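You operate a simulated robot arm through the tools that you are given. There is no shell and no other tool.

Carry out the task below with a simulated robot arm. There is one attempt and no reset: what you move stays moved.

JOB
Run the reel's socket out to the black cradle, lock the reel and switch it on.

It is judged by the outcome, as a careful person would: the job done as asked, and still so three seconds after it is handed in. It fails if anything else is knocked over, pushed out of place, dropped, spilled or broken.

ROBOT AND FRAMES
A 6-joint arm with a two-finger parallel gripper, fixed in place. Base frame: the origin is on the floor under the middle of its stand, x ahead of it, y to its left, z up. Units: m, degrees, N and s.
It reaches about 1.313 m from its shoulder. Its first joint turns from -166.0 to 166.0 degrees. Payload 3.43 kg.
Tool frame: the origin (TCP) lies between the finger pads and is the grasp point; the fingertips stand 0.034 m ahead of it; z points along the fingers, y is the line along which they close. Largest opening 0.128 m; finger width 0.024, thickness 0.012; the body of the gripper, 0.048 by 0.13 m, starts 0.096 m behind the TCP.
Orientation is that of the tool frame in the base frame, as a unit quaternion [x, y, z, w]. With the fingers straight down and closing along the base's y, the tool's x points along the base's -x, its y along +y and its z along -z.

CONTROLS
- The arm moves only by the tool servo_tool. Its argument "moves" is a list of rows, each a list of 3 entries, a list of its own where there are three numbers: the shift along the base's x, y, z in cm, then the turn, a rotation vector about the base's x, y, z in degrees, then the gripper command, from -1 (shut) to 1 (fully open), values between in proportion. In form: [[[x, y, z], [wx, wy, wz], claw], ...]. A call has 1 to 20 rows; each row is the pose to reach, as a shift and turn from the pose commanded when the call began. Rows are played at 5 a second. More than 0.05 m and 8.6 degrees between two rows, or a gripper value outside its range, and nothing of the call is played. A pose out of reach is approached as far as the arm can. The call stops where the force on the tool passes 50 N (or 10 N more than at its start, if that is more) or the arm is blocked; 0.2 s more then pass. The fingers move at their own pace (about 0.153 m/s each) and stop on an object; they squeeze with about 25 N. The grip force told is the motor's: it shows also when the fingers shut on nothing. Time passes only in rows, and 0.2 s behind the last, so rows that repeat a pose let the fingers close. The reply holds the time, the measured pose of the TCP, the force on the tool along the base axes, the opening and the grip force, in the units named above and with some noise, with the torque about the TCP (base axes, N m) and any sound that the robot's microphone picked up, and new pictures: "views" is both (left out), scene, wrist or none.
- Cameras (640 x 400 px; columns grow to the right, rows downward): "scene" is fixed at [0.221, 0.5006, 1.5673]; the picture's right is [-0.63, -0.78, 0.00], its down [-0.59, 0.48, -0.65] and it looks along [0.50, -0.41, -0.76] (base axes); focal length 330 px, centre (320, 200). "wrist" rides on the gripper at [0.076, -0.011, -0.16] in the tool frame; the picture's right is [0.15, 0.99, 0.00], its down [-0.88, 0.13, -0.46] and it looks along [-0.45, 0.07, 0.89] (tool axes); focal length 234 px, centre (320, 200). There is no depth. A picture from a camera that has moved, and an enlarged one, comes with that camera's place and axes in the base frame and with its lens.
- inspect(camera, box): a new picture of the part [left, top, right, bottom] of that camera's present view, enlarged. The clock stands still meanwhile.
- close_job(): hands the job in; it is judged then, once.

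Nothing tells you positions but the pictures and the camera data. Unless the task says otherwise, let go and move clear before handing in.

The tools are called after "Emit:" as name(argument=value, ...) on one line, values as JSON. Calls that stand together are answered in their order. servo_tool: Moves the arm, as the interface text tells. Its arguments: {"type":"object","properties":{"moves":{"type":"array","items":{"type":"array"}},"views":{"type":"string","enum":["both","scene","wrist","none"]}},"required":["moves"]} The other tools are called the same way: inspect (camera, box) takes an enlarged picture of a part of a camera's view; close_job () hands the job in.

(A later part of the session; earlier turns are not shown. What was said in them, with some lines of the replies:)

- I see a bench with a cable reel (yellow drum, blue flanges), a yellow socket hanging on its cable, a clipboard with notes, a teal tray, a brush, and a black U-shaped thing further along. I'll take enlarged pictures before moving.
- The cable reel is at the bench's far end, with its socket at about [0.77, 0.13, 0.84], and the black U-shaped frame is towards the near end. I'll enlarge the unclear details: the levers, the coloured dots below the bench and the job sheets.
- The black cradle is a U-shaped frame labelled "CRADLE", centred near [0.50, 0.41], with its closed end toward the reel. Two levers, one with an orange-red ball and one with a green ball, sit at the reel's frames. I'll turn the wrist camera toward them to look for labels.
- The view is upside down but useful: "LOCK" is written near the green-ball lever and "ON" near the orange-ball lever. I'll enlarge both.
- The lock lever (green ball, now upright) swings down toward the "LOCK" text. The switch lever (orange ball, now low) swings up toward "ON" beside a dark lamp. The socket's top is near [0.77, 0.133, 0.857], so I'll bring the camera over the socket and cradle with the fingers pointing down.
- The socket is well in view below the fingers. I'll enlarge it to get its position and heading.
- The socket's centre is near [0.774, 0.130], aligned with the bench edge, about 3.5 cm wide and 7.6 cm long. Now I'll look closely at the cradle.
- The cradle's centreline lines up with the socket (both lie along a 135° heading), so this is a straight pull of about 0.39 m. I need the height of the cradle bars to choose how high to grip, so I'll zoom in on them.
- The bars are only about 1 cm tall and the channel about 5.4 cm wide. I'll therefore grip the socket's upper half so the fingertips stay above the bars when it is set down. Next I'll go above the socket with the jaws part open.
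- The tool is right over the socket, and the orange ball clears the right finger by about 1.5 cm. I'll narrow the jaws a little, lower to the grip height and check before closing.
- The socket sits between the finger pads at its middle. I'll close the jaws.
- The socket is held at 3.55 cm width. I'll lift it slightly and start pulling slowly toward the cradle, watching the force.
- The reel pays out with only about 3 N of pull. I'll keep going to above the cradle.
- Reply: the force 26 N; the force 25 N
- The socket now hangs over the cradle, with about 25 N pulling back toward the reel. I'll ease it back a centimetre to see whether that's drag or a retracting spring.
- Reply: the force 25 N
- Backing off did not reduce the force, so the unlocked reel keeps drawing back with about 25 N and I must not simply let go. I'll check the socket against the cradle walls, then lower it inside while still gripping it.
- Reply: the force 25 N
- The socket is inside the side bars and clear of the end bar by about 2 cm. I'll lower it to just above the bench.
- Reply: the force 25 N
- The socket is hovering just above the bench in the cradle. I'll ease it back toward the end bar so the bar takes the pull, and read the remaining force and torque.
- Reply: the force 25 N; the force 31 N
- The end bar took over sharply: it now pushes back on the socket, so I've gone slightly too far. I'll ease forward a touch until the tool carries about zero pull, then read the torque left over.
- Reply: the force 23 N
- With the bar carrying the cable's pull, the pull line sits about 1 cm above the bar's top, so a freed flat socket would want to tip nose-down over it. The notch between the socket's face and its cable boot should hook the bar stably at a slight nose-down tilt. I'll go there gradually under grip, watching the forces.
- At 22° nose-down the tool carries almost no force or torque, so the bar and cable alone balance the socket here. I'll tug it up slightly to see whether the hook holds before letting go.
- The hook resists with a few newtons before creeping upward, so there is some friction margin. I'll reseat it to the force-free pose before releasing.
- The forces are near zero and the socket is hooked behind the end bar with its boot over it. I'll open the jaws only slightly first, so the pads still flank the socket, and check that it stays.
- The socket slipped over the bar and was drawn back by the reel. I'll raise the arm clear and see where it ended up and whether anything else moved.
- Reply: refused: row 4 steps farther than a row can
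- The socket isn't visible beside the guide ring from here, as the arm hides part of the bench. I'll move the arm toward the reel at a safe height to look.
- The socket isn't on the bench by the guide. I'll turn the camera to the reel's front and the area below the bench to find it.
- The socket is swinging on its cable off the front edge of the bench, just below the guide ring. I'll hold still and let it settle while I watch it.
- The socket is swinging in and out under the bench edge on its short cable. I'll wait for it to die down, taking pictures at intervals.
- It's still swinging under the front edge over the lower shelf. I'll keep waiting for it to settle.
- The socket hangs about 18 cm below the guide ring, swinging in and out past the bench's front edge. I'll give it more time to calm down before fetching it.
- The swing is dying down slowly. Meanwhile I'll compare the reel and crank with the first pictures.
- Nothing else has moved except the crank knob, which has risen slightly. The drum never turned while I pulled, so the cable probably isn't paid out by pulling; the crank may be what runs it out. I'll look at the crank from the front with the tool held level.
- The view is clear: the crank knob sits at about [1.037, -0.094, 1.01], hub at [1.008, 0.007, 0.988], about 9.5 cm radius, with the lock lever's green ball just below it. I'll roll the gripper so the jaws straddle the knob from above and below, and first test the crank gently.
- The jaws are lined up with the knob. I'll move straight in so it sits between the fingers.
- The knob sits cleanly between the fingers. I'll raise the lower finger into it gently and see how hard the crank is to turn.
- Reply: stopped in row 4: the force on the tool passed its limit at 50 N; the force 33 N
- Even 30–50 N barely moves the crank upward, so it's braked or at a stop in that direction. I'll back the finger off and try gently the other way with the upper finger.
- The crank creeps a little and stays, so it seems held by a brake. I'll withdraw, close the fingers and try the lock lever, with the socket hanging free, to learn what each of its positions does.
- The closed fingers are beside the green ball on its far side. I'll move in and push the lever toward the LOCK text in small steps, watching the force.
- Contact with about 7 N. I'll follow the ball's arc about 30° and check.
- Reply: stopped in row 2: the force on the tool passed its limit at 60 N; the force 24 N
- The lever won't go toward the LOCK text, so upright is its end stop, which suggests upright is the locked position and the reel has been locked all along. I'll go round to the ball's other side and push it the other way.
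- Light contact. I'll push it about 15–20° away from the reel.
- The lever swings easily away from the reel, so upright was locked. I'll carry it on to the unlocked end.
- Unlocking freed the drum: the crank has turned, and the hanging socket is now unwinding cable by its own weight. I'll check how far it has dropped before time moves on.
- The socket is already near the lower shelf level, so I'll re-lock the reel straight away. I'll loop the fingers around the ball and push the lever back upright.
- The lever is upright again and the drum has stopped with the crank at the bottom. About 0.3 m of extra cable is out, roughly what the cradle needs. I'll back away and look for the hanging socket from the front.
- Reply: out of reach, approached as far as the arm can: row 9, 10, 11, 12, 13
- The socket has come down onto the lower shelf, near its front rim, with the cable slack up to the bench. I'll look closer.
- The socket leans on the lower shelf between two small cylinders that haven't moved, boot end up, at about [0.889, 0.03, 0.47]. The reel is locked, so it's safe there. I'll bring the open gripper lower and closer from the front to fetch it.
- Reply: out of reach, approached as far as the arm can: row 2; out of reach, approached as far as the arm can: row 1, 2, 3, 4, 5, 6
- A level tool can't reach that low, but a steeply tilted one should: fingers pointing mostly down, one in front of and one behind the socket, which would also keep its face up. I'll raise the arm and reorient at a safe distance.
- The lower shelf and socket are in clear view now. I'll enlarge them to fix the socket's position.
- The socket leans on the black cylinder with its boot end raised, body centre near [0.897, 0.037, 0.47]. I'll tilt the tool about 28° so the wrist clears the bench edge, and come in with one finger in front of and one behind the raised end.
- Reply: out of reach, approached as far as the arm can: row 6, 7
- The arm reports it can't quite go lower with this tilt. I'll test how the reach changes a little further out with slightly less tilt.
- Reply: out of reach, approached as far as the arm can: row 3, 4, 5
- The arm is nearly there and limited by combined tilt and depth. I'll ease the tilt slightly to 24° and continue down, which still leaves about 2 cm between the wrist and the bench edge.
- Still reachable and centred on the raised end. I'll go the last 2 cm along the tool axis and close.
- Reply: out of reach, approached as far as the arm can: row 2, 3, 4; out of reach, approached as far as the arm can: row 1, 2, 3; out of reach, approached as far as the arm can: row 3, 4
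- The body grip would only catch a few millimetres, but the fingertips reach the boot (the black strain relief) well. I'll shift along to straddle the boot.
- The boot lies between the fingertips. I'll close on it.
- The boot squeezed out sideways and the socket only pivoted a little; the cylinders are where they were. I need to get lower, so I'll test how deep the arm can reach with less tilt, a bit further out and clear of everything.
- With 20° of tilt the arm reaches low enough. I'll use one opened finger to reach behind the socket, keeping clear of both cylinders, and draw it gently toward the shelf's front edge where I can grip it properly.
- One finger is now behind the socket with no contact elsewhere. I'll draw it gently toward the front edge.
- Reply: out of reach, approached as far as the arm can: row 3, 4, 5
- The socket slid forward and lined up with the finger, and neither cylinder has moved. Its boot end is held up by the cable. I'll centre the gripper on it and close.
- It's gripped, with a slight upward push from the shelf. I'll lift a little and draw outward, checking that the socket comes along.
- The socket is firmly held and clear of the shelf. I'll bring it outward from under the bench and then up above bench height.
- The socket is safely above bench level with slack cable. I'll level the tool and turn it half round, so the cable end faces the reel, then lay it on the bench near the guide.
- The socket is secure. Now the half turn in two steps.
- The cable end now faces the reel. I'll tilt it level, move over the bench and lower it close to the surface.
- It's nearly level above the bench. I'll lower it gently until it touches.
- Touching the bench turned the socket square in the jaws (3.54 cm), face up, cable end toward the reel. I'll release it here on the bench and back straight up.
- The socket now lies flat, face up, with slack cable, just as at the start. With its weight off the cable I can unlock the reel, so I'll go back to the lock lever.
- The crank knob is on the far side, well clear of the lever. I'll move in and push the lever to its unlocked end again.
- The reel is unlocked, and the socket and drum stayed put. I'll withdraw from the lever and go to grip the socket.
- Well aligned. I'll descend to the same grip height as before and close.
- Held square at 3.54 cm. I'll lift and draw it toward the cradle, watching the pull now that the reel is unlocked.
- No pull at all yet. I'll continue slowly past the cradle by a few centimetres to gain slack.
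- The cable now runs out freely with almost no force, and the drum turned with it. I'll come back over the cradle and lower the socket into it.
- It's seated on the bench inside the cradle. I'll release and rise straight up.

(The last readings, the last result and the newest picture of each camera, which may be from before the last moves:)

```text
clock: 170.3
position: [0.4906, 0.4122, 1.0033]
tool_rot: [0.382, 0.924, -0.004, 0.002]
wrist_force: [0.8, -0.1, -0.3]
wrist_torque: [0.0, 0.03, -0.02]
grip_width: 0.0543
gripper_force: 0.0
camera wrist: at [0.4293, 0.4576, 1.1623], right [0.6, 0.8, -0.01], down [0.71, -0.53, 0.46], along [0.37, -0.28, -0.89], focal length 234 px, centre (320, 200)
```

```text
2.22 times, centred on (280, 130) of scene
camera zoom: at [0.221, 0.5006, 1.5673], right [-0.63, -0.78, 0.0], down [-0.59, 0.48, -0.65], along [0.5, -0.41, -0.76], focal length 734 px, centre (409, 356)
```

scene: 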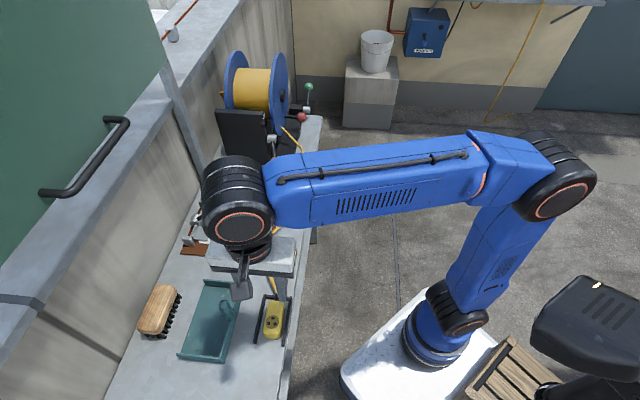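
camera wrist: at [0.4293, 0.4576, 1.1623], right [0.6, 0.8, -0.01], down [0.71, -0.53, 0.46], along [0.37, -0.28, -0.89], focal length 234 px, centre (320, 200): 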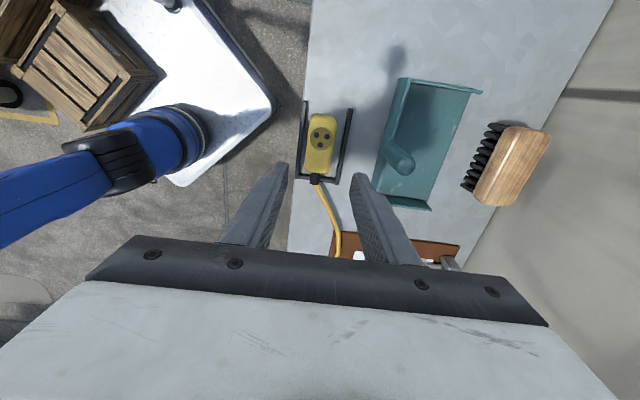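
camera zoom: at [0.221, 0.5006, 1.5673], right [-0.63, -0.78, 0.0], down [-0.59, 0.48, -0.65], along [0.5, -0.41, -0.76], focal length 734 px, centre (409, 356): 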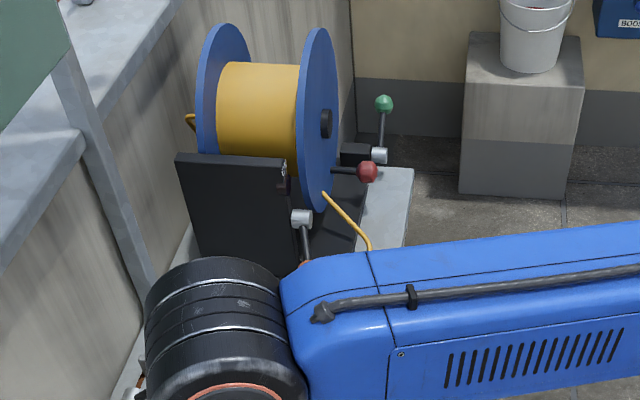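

The socket lies flat and face up in the black cradle with slack cable. Next I'll push the lock lever back to its upright, locked position.

Emit:
servo_tool(moves=[[[1.2, -4.2, 0.7], [0, 0, 0], -0.5], [[2.5, -8.4, 1.3], [0, 0, 0], -1], [[3.7, -12.6, 2], [0, 0, 0], -1], [[4.9, -16.8, 2.6], [0, 0, 0], -1], [[6.2, -20.9, 3.2], [0, 0, 0], -1], [[7.4, -25.1, 3.9], [0, 0, 0], -1], [[8.6, -29.3, 4.5], [0, 0, 0], -1], [[9.9, -33.5, 5.1], [0, 0, 0], -1], [[11.1, -37.7, 5.7], [0, 0, 0], -1]], views="none")

Emit:
servo_tool(moves=[[[3.15, -2.6, -1.4], [4.9, -4.9, 0], -1], [[6.3, -5.2, -2.8], [9.8, -9.8, 0], -1], [[9.5, -7.8, -4.3], [14.7, -14.7, 0], -1], [[12.6, -10.4, -5.7], [19.6, -19.6, 0], -1], [[15.8, -13, -7.1], [24.5, -24.5, 0], -1], [[18.9, -15.6, -8.5], [29.4, -29.4, 0], -1], [[22.1, -18.3, -10], [34.3, -34.3, 0], -1], [[25.2, -20.9, -11.4], [39.2, -39.2, 0], -1], [[28.4, -23.5, -12.8], [44, -44, 0], -1], [[31.5, -26.1, -14.2], [48.9, -48.9, 0], -1], [[34.7, -28.7, -15.6], [53.8, -53.8, 0], -1], [[37.8, -31.3, -17.1], [58.7, -58.7, 0], -1], [[41, -33.9, -18.5], [63.64, -63.64, 0], -1], [[41, -33.9, -18.5], [63.64, -63.64, 0], -1]], views="both")

Emit:
inspect(camera="wrist", box=[180, 20, 460, 260])

```text
clock: 172.3
position: [0.601, 0.0341, 1.0597]
tool_rot: [0.383, 0.924, -0.003, 0.003]
wrist_force: [-0.9, -0.4, 0.1]
wrist_torque: [0.02, -0.01, 0.02]
grip_width: 0.0001
gripper_force: 24.5
```

```text
clock: 175.3
position: [1.0134, -0.3055, 0.8739]
tool_rot: [0.274, 0.653, 0.652, 0.272]
wrist_force: [-0.7, 0.6, 0.1]
wrist_torque: [0.0, 0.0, 0.02]
grip_width: 0.0
gripper_force: 24.9
camera wrist: at [0.8452, -0.364, 0.8631], right [-0.1, 0.11, 0.99], down [0.29, -0.95, 0.13], along [0.95, 0.3, 0.06], focal length 234 px, centre (320, 200)
```

scene: 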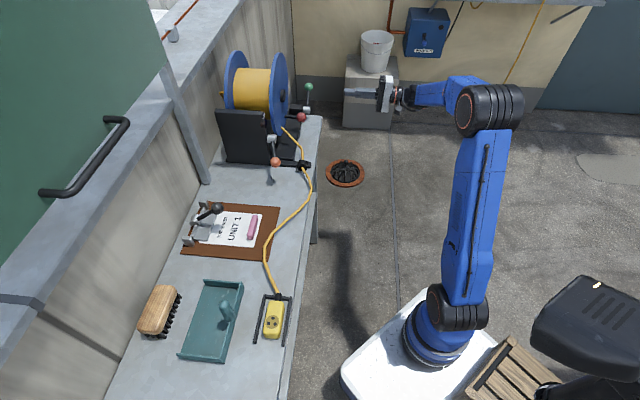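
wrist: 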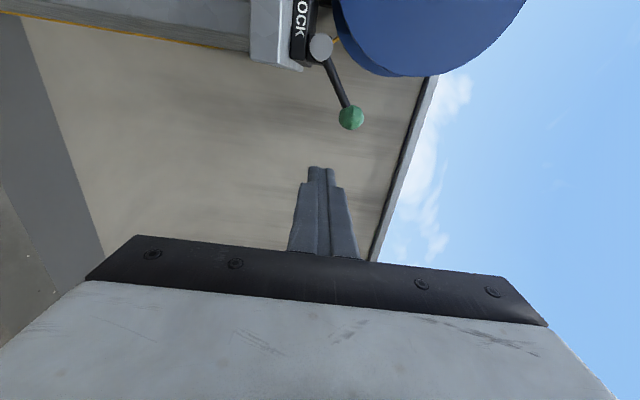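

```text
1.67 times, centred on (320, 140) of wrist
camera zoom: at [0.8452, -0.364, 0.8631], right [-0.1, 0.11, 0.99], down [0.29, -0.95, 0.13], along [0.95, 0.3, 0.06], focal length 390 px, centre (320, 300)
```

zoom: 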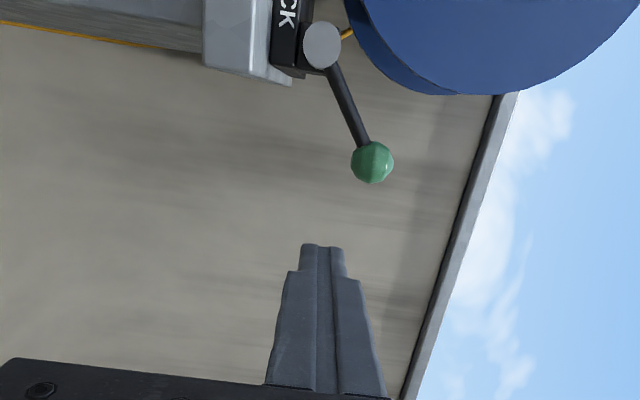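

The whole run is visible: cable along the bench into the cradle. I'll move in below the lever's ball and push it up to LOCK.

Emit:
servo_tool(moves=[[[2.6, 2.6, 0], [0, 0, 0], -1], [[5.2, 5.2, 0], [0, 0, 0], -1], [[7.8, 7.8, 0], [0, 0, 0], -1], [[10.28, 10.28, 0], [0, 0, 0], -1], [[10.28, 10.28, 0], [0, 0, 0], -1]], views="none")

Emit:
servo_tool(moves=[[[-1.24, 1.24, 0.2], [0, 0, 0], -1], [[-1.74, 1.74, 0.91], [0, 0, 0], -1], [[-2.1, 2.1, 2], [0, 0, 0], -1], [[-2.47, 2.47, 3.02], [0, 0, 0], -1], [[-2.9, 2.9, 3.95], [0, 0, 0], -1], [[-3.32, 3.32, 4.85], [0, 0, 0], -1], [[-3.9, 3.9, 5.65], [0, 0, 0], -1], [[-4.5, 4.5, 6.31], [0, 0, 0], -1], [[-5.2, 5.2, 6.9], [0, 0, 0], -1], [[-5.8, 5.8, 7.31], [0, 0, 0], -1], [[-5.95, 5.95, 7.35], [0, 0, 0], -1], [[-5.95, 5.95, 7.35], [0, 0, 0], -1]], views="both")

Emit:
inspect(camera="wrist", box=[180, 20, 460, 260])

Emit:
inspect(camera="scene", box=[210, 40, 350, 140])

```text
clock: 176.5
position: [1.1152, -0.2018, 0.8738]
tool_rot: [0.274, 0.654, 0.65, 0.272]
wrist_force: [-0.2, 0.5, -0.3]
wrist_torque: [0.01, -0.03, -0.03]
grip_width: 0.0
gripper_force: 24.8
```

```text
clock: 179.1
position: [1.0576, -0.1461, 0.946]
tool_rot: [0.278, 0.652, 0.65, 0.275]
wrist_force: [30.8, -15.5, -0.7]
wrist_torque: [0.12, -0.22, -0.7]
grip_width: 0.0
gripper_force: 24.9
stopped in row 12: the force on the tool passed its limit at 56 N (the readings are from after the stop); the commanded pose is now the measured one
camera wrist: at [0.8899, -0.2028, 0.9367], right [-0.1, 0.11, 0.99], down [0.28, -0.95, 0.13], along [0.95, 0.29, 0.06], focal length 234 px, centre (320, 200)
```

scene: 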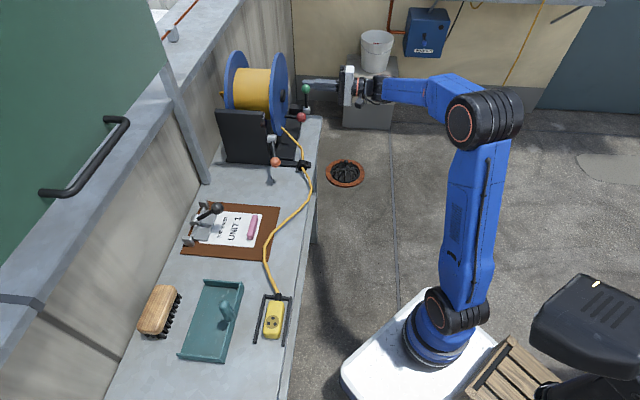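
wrist: 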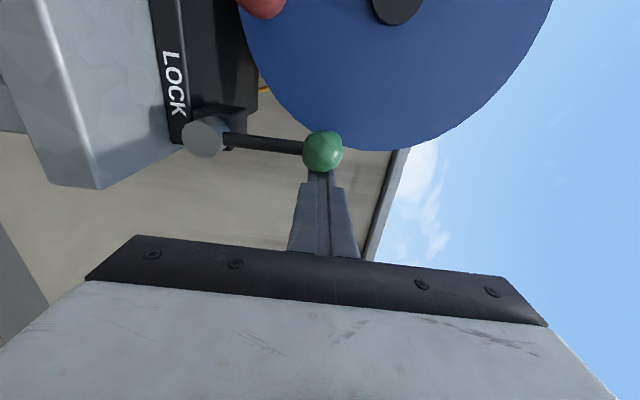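

```text
1.67 times, centred on (320, 140) of wrist
camera zoom: at [0.8899, -0.2028, 0.9367], right [-0.1, 0.11, 0.99], down [0.28, -0.95, 0.13], along [0.95, 0.29, 0.06], focal length 390 px, centre (320, 300)
```

zoom: 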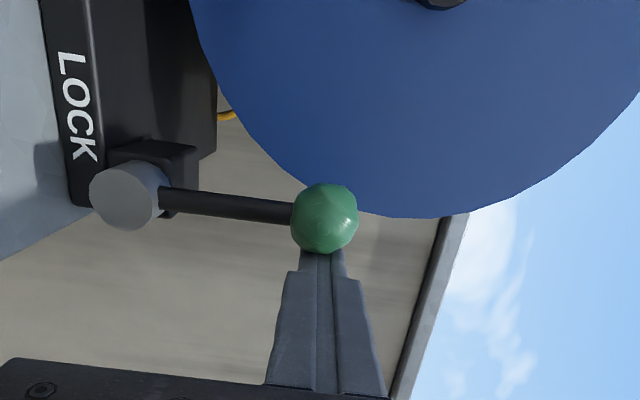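

```text
4.00 times, centred on (280, 90) of scene
camera zoom: at [0.221, 0.5006, 1.5673], right [-0.63, -0.78, 0.0], down [-0.59, 0.48, -0.65], along [0.5, -0.41, -0.76], focal length 1321 px, centre (480, 640)
```

zoom: 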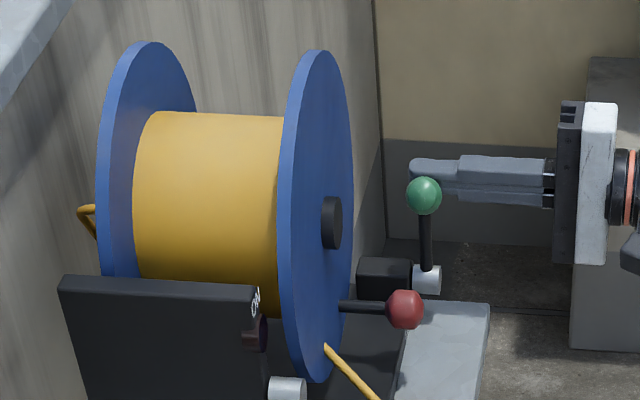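

The lock lever is back hard against its LOCK stop. I'll withdraw and roll the gripper for the switch lever.

Emit:
servo_tool(moves=[[[0.4, -0.4, 0], [0, 0, 0], -1], [[-2.5, -3.3, 0], [0, 0, 0], -1], [[-5.5, -6.3, 0], [0, 0, 0], -1], [[-8.5, -9.3, 0], [0, 0, 0], -1], [[-10.2, -11, 0], [0, 0, 0], -1]], views="none")

Emit:
servo_tool(moves=[[[-2, 2.1, -0.4], [-5.3, -5.3, 0], -1], [[-4, 4.2, -0.8], [-10.6, -10.6, 0], -1], [[-6.1, 6.2, -1.1], [-15.9, -15.9, 0], -1], [[-8.1, 8.3, -1.5], [-21.2, -21.2, 0], -1], [[-10.1, 10.4, -1.9], [-26.5, -26.5, 0], -1], [[-12.1, 12.5, -2.3], [-31.8, -31.8, 0], -1], [[-14.2, 14.5, -2.7], [-37.1, -37.1, 0], -1], [[-16.2, 16.6, -3], [-42.4, -42.4, 0], -1], [[-18.2, 18.7, -3.4], [-47.7, -47.7, 0], -1], [[-20.2, 20.8, -3.8], [-53, -53, 0], -1], [[-22.3, 22.8, -4.2], [-58.3, -58.3, 0], -1], [[-24.3, 24.9, -4.6], [-63.64, -63.64, 0], -1], [[-24.3, 24.9, -4.6], [-63.64, -63.64, 0], -1]], views="both")

Emit:
inspect(camera="wrist", box=[180, 20, 460, 240])

```text
clock: 180.2
position: [0.9539, -0.2536, 0.9488]
tool_rot: [0.275, 0.652, 0.651, 0.273]
wrist_force: [0.4, 0.3, 0.1]
wrist_torque: [-0.01, 0.02, -0.03]
grip_width: 0.0
gripper_force: 25.1
```

```text
clock: 183.1
position: [0.7097, -0.005, 0.9023]
tool_rot: [-0.268, 0.65, 0.271, 0.658]
wrist_force: [0.7, -0.3, 0.8]
wrist_torque: [0.03, -0.01, 0.01]
grip_width: 0.0
gripper_force: 25.4
camera wrist: at [0.6059, -0.1251, 0.8241], right [-0.7, 0.7, -0.15], down [-0.42, -0.24, 0.87], along [0.58, 0.67, 0.46], focal length 234 px, centre (320, 200)
```

scene: 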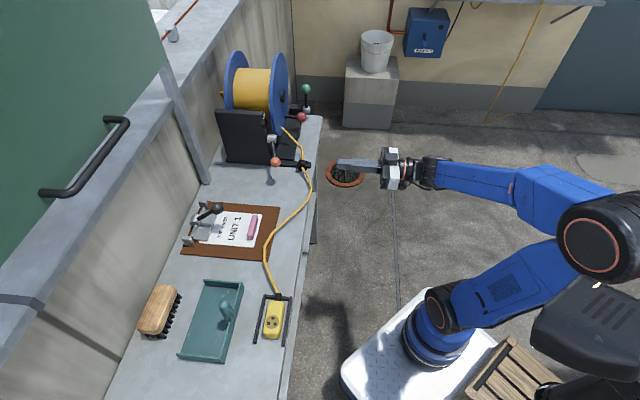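
wrist: 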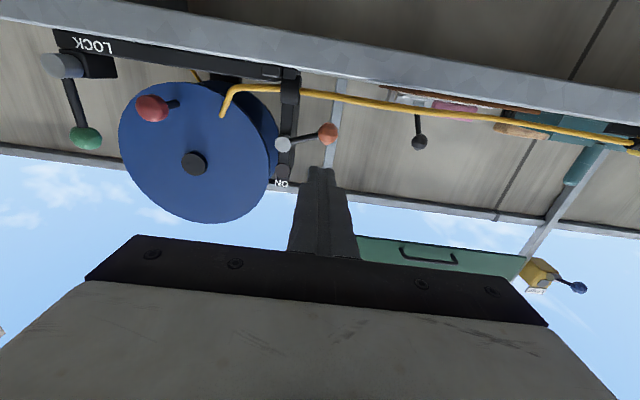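

```text
1.82 times, centred on (320, 130) of wrist
camera zoom: at [0.6059, -0.1251, 0.8241], right [-0.7, 0.7, -0.15], down [-0.42, -0.24, 0.87], along [0.58, 0.67, 0.46], focal length 426 px, centre (320, 327)
```

zoom: 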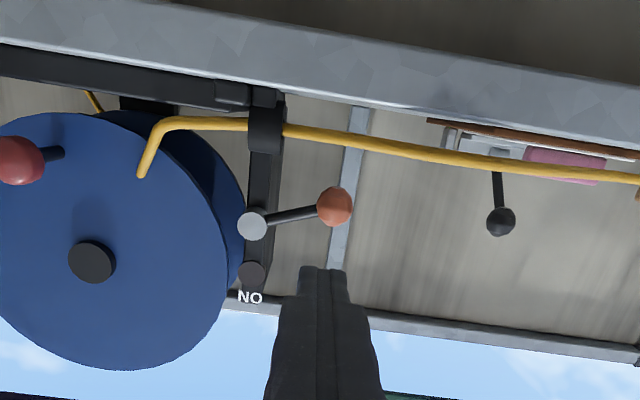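

The switch lever's ball is at about [0.852, 0.154, 0.90], pivoting at about [0.90, 0.106, 0.928], with "ON" above the pivot. I'll bring the closed fingers in just under the ball.

Emit:
servo_tool(moves=[[[0, 0, -1.8], [0, 0, 0], -1], [[0, 0, -3.6], [0, 0, 0], -1], [[2.7, 2.7, -3.6], [0, 0, 0], -1], [[5.4, 5.4, -3.6], [0, 0, 0], -1], [[8.1, 8.1, -3.6], [0, 0, 0], -1], [[10.8, 10.8, -3.6], [0, 0, 0], -1], [[13.4, 13.4, -3.6], [0, 0, 0], -1], [[13.4, 13.4, -3.6], [0, 0, 0], -1]], views="both")

Emit:
inspect(camera="wrist", box=[200, 60, 440, 260])

Emit:
inspect(camera="scene", box=[230, 100, 350, 200])

```text
clock: 184.8
position: [0.8459, 0.129, 0.8651]
tool_rot: [-0.268, 0.649, 0.273, 0.658]
wrist_force: [0.3, -0.2, -0.6]
wrist_torque: [-0.02, -0.03, 0.0]
grip_width: 0.0
gripper_force: 24.7
out of reach, approached as far as the arm can: row 2
camera wrist: at [0.74, 0.0091, 0.7884], right [-0.7, 0.7, -0.15], down [-0.42, -0.24, 0.87], along [0.58, 0.67, 0.46], focal length 234 px, centre (320, 200)
```

scene: 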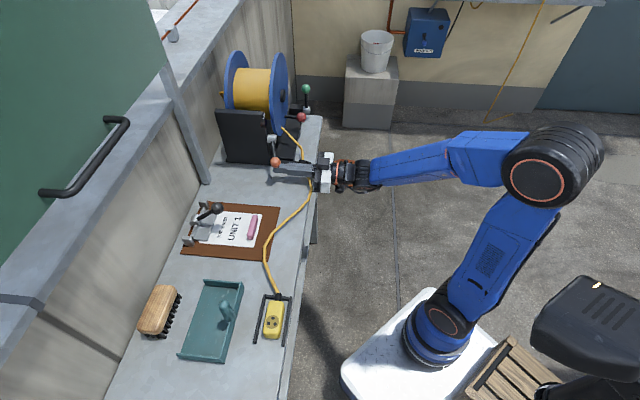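
wrist: 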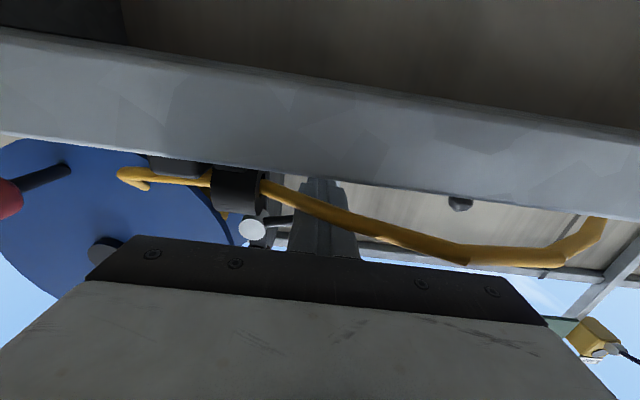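

```text
2.00 times, centred on (320, 160) of wrist
camera zoom: at [0.74, 0.0091, 0.7884], right [-0.7, 0.7, -0.15], down [-0.42, -0.24, 0.87], along [0.58, 0.67, 0.46], focal length 468 px, centre (320, 280)
```

zoom: 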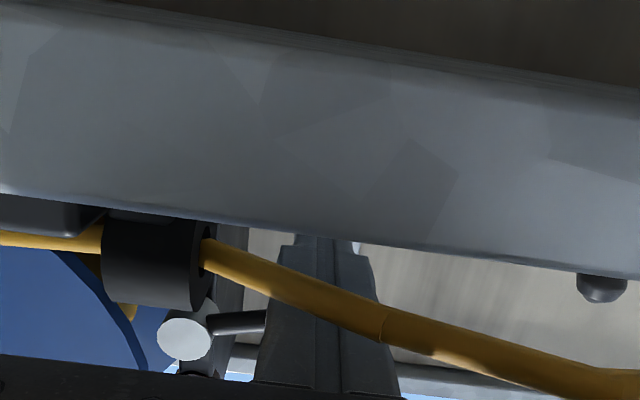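

```text
4.00 times, centred on (290, 150) of scene
camera zoom: at [0.221, 0.5006, 1.5673], right [-0.63, -0.78, 0.0], down [-0.59, 0.48, -0.65], along [0.5, -0.41, -0.76], focal length 1321 px, centre (440, 400)
```

zoom: 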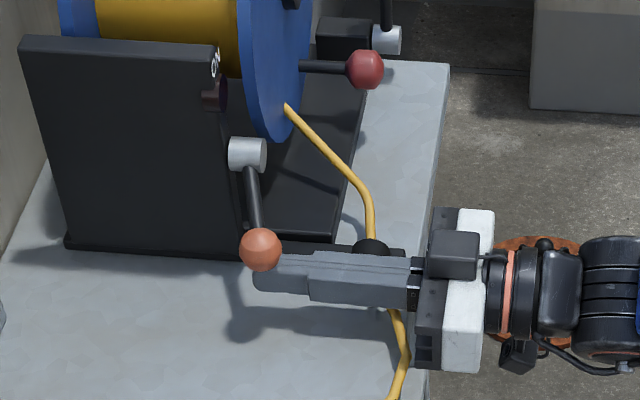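

The fingers are just under the ball. I'll push the switch lever up along its arc in stages.

Emit:
servo_tool(moves=[[[-0.19, 0.19, 0.96], [0, 0, 0], -1], [[-0.55, 0.55, 1.6], [0, 0, 0], -1], [[-0.89, 0.89, 2.28], [0, 0, 0], -1], [[-1.31, 1.31, 3.52], [0, 0, 0], -1], [[-1.57, 1.57, 4.84], [0, 0, 0], -1], [[-1.67, 1.67, 6.21], [0, 0, 0], -1], [[-1.67, 1.67, 6.21], [0, 0, 0], -1]], views="both")

Emit:
inspect(camera="scene", box=[230, 80, 350, 180])

```text
clock: 186.4
position: [0.8275, 0.1465, 0.9279]
tool_rot: [-0.268, 0.65, 0.272, 0.657]
wrist_force: [-0.4, 0.2, 0.2]
wrist_torque: [-0.01, 0.0, -0.01]
grip_width: 0.0
gripper_force: 24.7
heard: click
camera wrist: at [0.7227, 0.0262, 0.8504], right [-0.7, 0.7, -0.15], down [-0.42, -0.24, 0.87], along [0.58, 0.67, 0.46], focal length 234 px, centre (320, 200)
```

scene: 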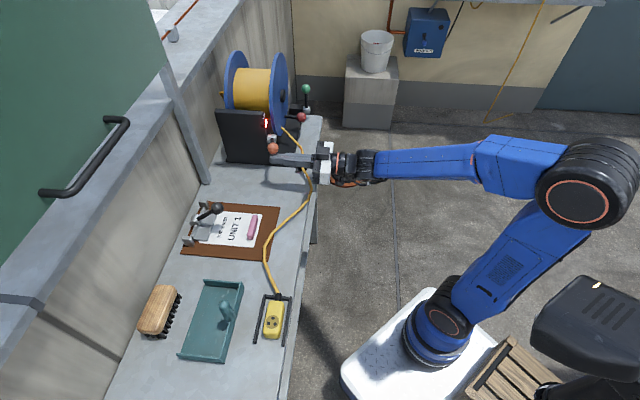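
wrist: 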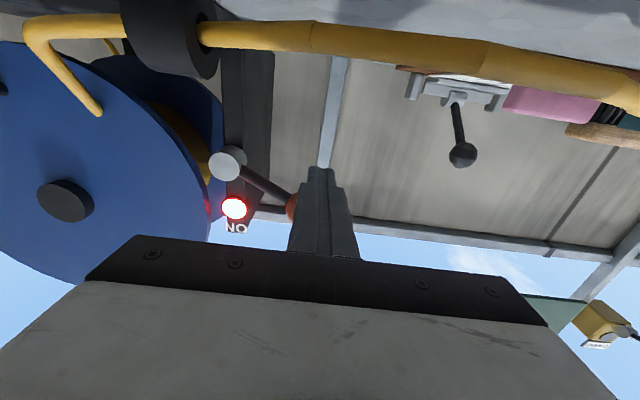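

```text
4.00 times, centred on (290, 130) of scene
camera zoom: at [0.221, 0.5006, 1.5673], right [-0.63, -0.78, 0.0], down [-0.59, 0.48, -0.65], along [0.5, -0.41, -0.76], focal length 1321 px, centre (440, 480)
```

zoom: 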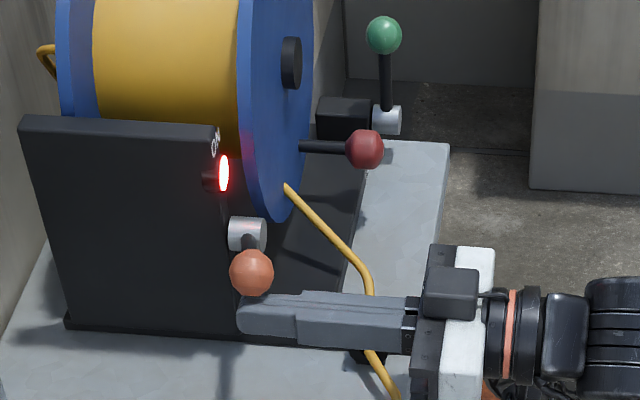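

Click heard, and the red lamp by "ON" is lit. I'll nudge a touch further to make sure the lever is fully at its ON end, then back away.

Emit:
servo_tool(moves=[[[0, 0, 0.4], [0, 0, 0], -1], [[0.05, -0.05, 0.8], [0, 0, 0], -1], [[0.05, -0.05, 0.8], [0, 0, 0], -1]], views="none")

```text
clock: 187.2
position: [0.8286, 0.1457, 0.9352]
tool_rot: [-0.268, 0.65, 0.272, 0.657]
wrist_force: [-1.1, 0.0, 0.7]
wrist_torque: [-0.03, -0.03, -0.05]
grip_width: 0.0
gripper_force: 24.9
```

Emit:
servo_tool(moves=[[[0, 0, 0.4], [0, 0, 0], -1], [[0.1, -0.1, 0.8], [0, 0, 0], -1], [[0.1, -0.1, 0.8], [0, 0, 0], -1]], views="both")

Emit:
inspect(camera="scene", box=[230, 80, 350, 180])

Emit:
inspect(camera="wrist", box=[160, 80, 400, 260])

```text
clock: 188.1
position: [0.8293, 0.1456, 0.9369]
tool_rot: [-0.268, 0.653, 0.271, 0.654]
wrist_force: [-3.3, 5.9, -11.5]
wrist_torque: [-0.17, 0.25, 0.21]
grip_width: 0.0
gripper_force: 24.5
stopped in row 3: the force on the tool passed its limit at 52 N (the readings are from after the stop); the commanded pose is now the measured one
camera wrist: at [0.7234, 0.0245, 0.8621], right [-0.7, 0.7, -0.14], down [-0.41, -0.23, 0.88], along [0.58, 0.67, 0.45], focal length 234 px, centre (320, 200)
```

scene: 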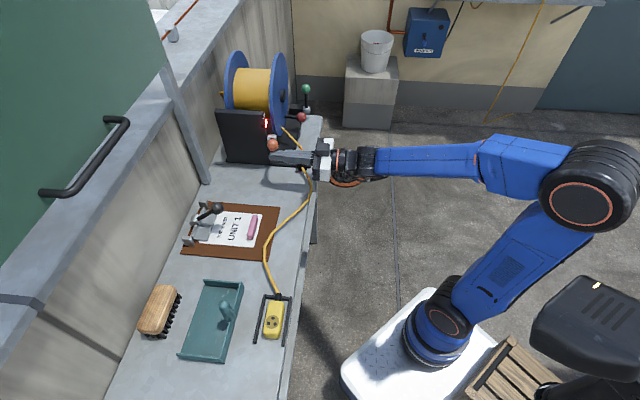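
wrist: 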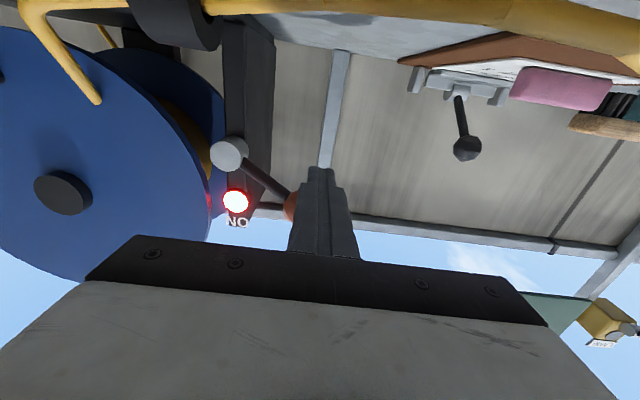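

```text
4.00 times, centred on (290, 130) of scene
camera zoom: at [0.221, 0.5006, 1.5673], right [-0.63, -0.78, 0.0], down [-0.59, 0.48, -0.65], along [0.5, -0.41, -0.76], focal length 1321 px, centre (440, 480)
```

zoom: 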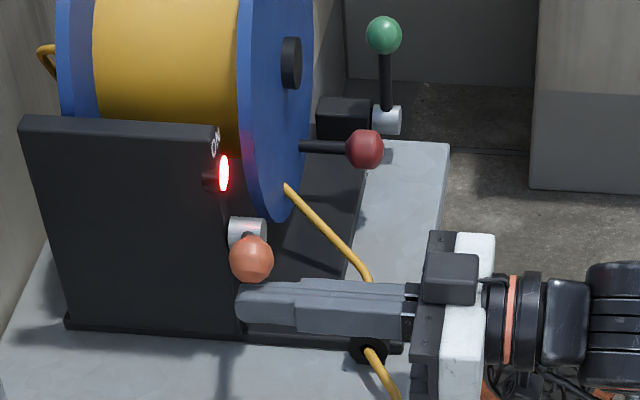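

```text
2.22 times, centred on (280, 170) of wrist
camera zoom: at [0.7234, 0.0245, 0.8621], right [-0.7, 0.7, -0.14], down [-0.41, -0.23, 0.88], along [0.58, 0.67, 0.45], focal length 520 px, centre (409, 267)
```

zoom: 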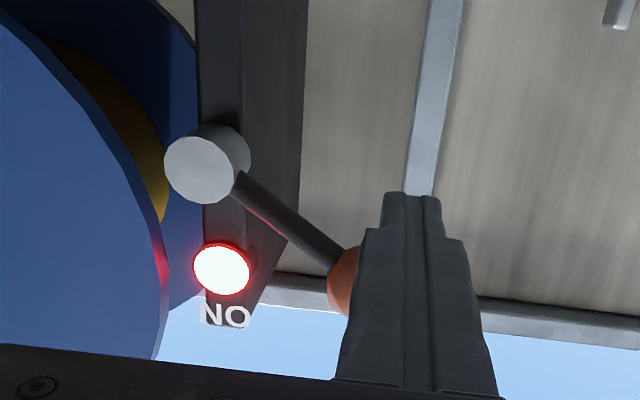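

The lever is at its ON stop with the lamp lit. I'll lower off the ball, withdraw and check everything.

Emit:
servo_tool(moves=[[[0, 0, -0.6], [0, 0, 0], -1], [[0, 0, -1.2], [0, 0, 0], -1], [[-2.5, -2.5, -1.2], [0, 0, 0], -1], [[-5, -5, -1.2], [0, 0, 0], -1], [[-7.5, -7.5, -0.5], [0, 0, 0], -1], [[-10, -10, 1], [0, 0, 0], -1], [[-12.5, -12.5, 3], [0, 0, 0], -1], [[-15, -15, 6], [0, 0, 0], -1], [[-17, -17, 9], [0, 0, 0], -1], [[-17, -17, 12], [0, 0, 0], -1], [[-17, -17, 12], [0, 0, 0], -1]], views="both")

Emit:
inspect(camera="scene", box=[210, 40, 350, 200])

Emit:
inspect(camera="scene", box=[130, 190, 330, 380])

Emit:
inspect(camera="scene", box=[240, 280, 310, 350])

```text
clock: 190.5
position: [0.6592, -0.0264, 1.0592]
tool_rot: [-0.268, 0.652, 0.272, 0.655]
wrist_force: [-0.4, -0.7, 0.1]
wrist_torque: [0.03, -0.03, 0.0]
grip_width: 0.0
gripper_force: 24.8
camera wrist: at [0.553, -0.1465, 0.9829], right [-0.7, 0.7, -0.14], down [-0.42, -0.23, 0.88], along [0.58, 0.67, 0.46], focal length 234 px, centre (320, 200)
```

scene: 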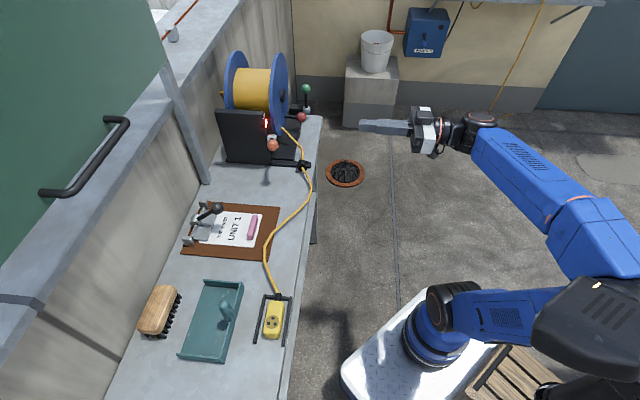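
wrist: 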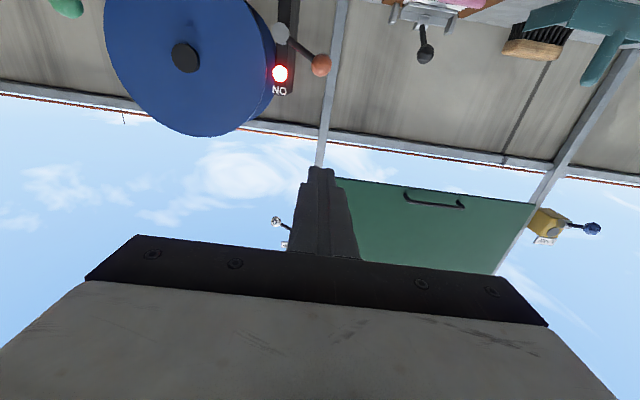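

```text
2.50 times, centred on (280, 120) of scene
camera zoom: at [0.221, 0.5006, 1.5673], right [-0.63, -0.78, 0.0], down [-0.59, 0.48, -0.65], along [0.5, -0.41, -0.76], focal length 825 px, centre (420, 400)
```

zoom: 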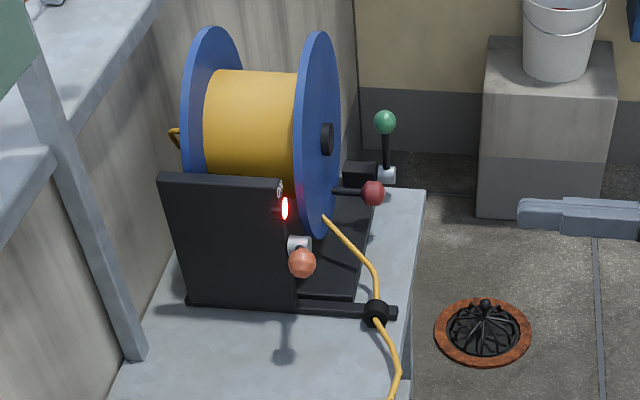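

```text
2.11 times, centred on (230, 285) of scene
camera zoom: at [0.221, 0.5006, 1.5673], right [-0.63, -0.78, 0.0], down [-0.59, 0.48, -0.65], along [0.5, -0.41, -0.76], focal length 695 px, centre (510, 21)
```

zoom: 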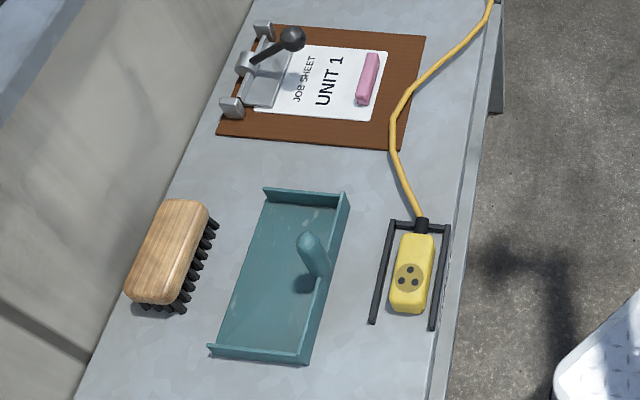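

```text
5.71 times, centred on (275, 315) of scene
camera zoom: at [0.221, 0.5006, 1.5673], right [-0.63, -0.78, 0.0], down [-0.59, 0.48, -0.65], along [0.5, -0.41, -0.76], focal length 1887 px, centre (577, -457)
```

zoom: 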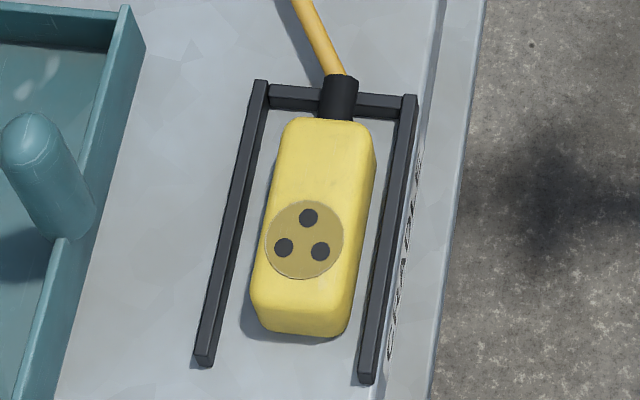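

The socket lies flat and face up in the black cradle. The lock lever is upright against its LOCK stop, and the switch is at ON with its red lamp lit. Everything else is where it was, apart from the crank, which turned as the cable ran out, and the arm is clear. One thing to note: my first release of the socket, before I realised the reel was locked, let it snap back and drop to the lower shelf. I retrieved it, and the items there didn't move. I'm handing the job in.

Emit:
close_job()

```text
The job is handed in.
```

The job is handed in. The socket is in the black cradle, the reel is locked and the switch is on. I don't have the judge's verdict.

- **Socket:** it lies flat and face up in the cradle, with slack cable over the end bar.
- **Lock:** the green-ball lever is upright against its LOCK stop. I locked it after the cable was run out.
- **Switch:** the orange-ball lever is against its ON stop. I heard it click and the red lamp is lit.

**The mishap:** the reel was already locked when I started, and I pulled the socket out against the lock. When I let go at the cradle, it snapped back, swung off the bench edge and came down on the lower shelf when I first unlocked the reel. I picked it up and ran it out again properly.

I compared pictures from before and after. The cradle, tray, brush, clipboard and the two small cylinders on the lower shelf look unmoved. The reel's crank did turn as the cable ran out.
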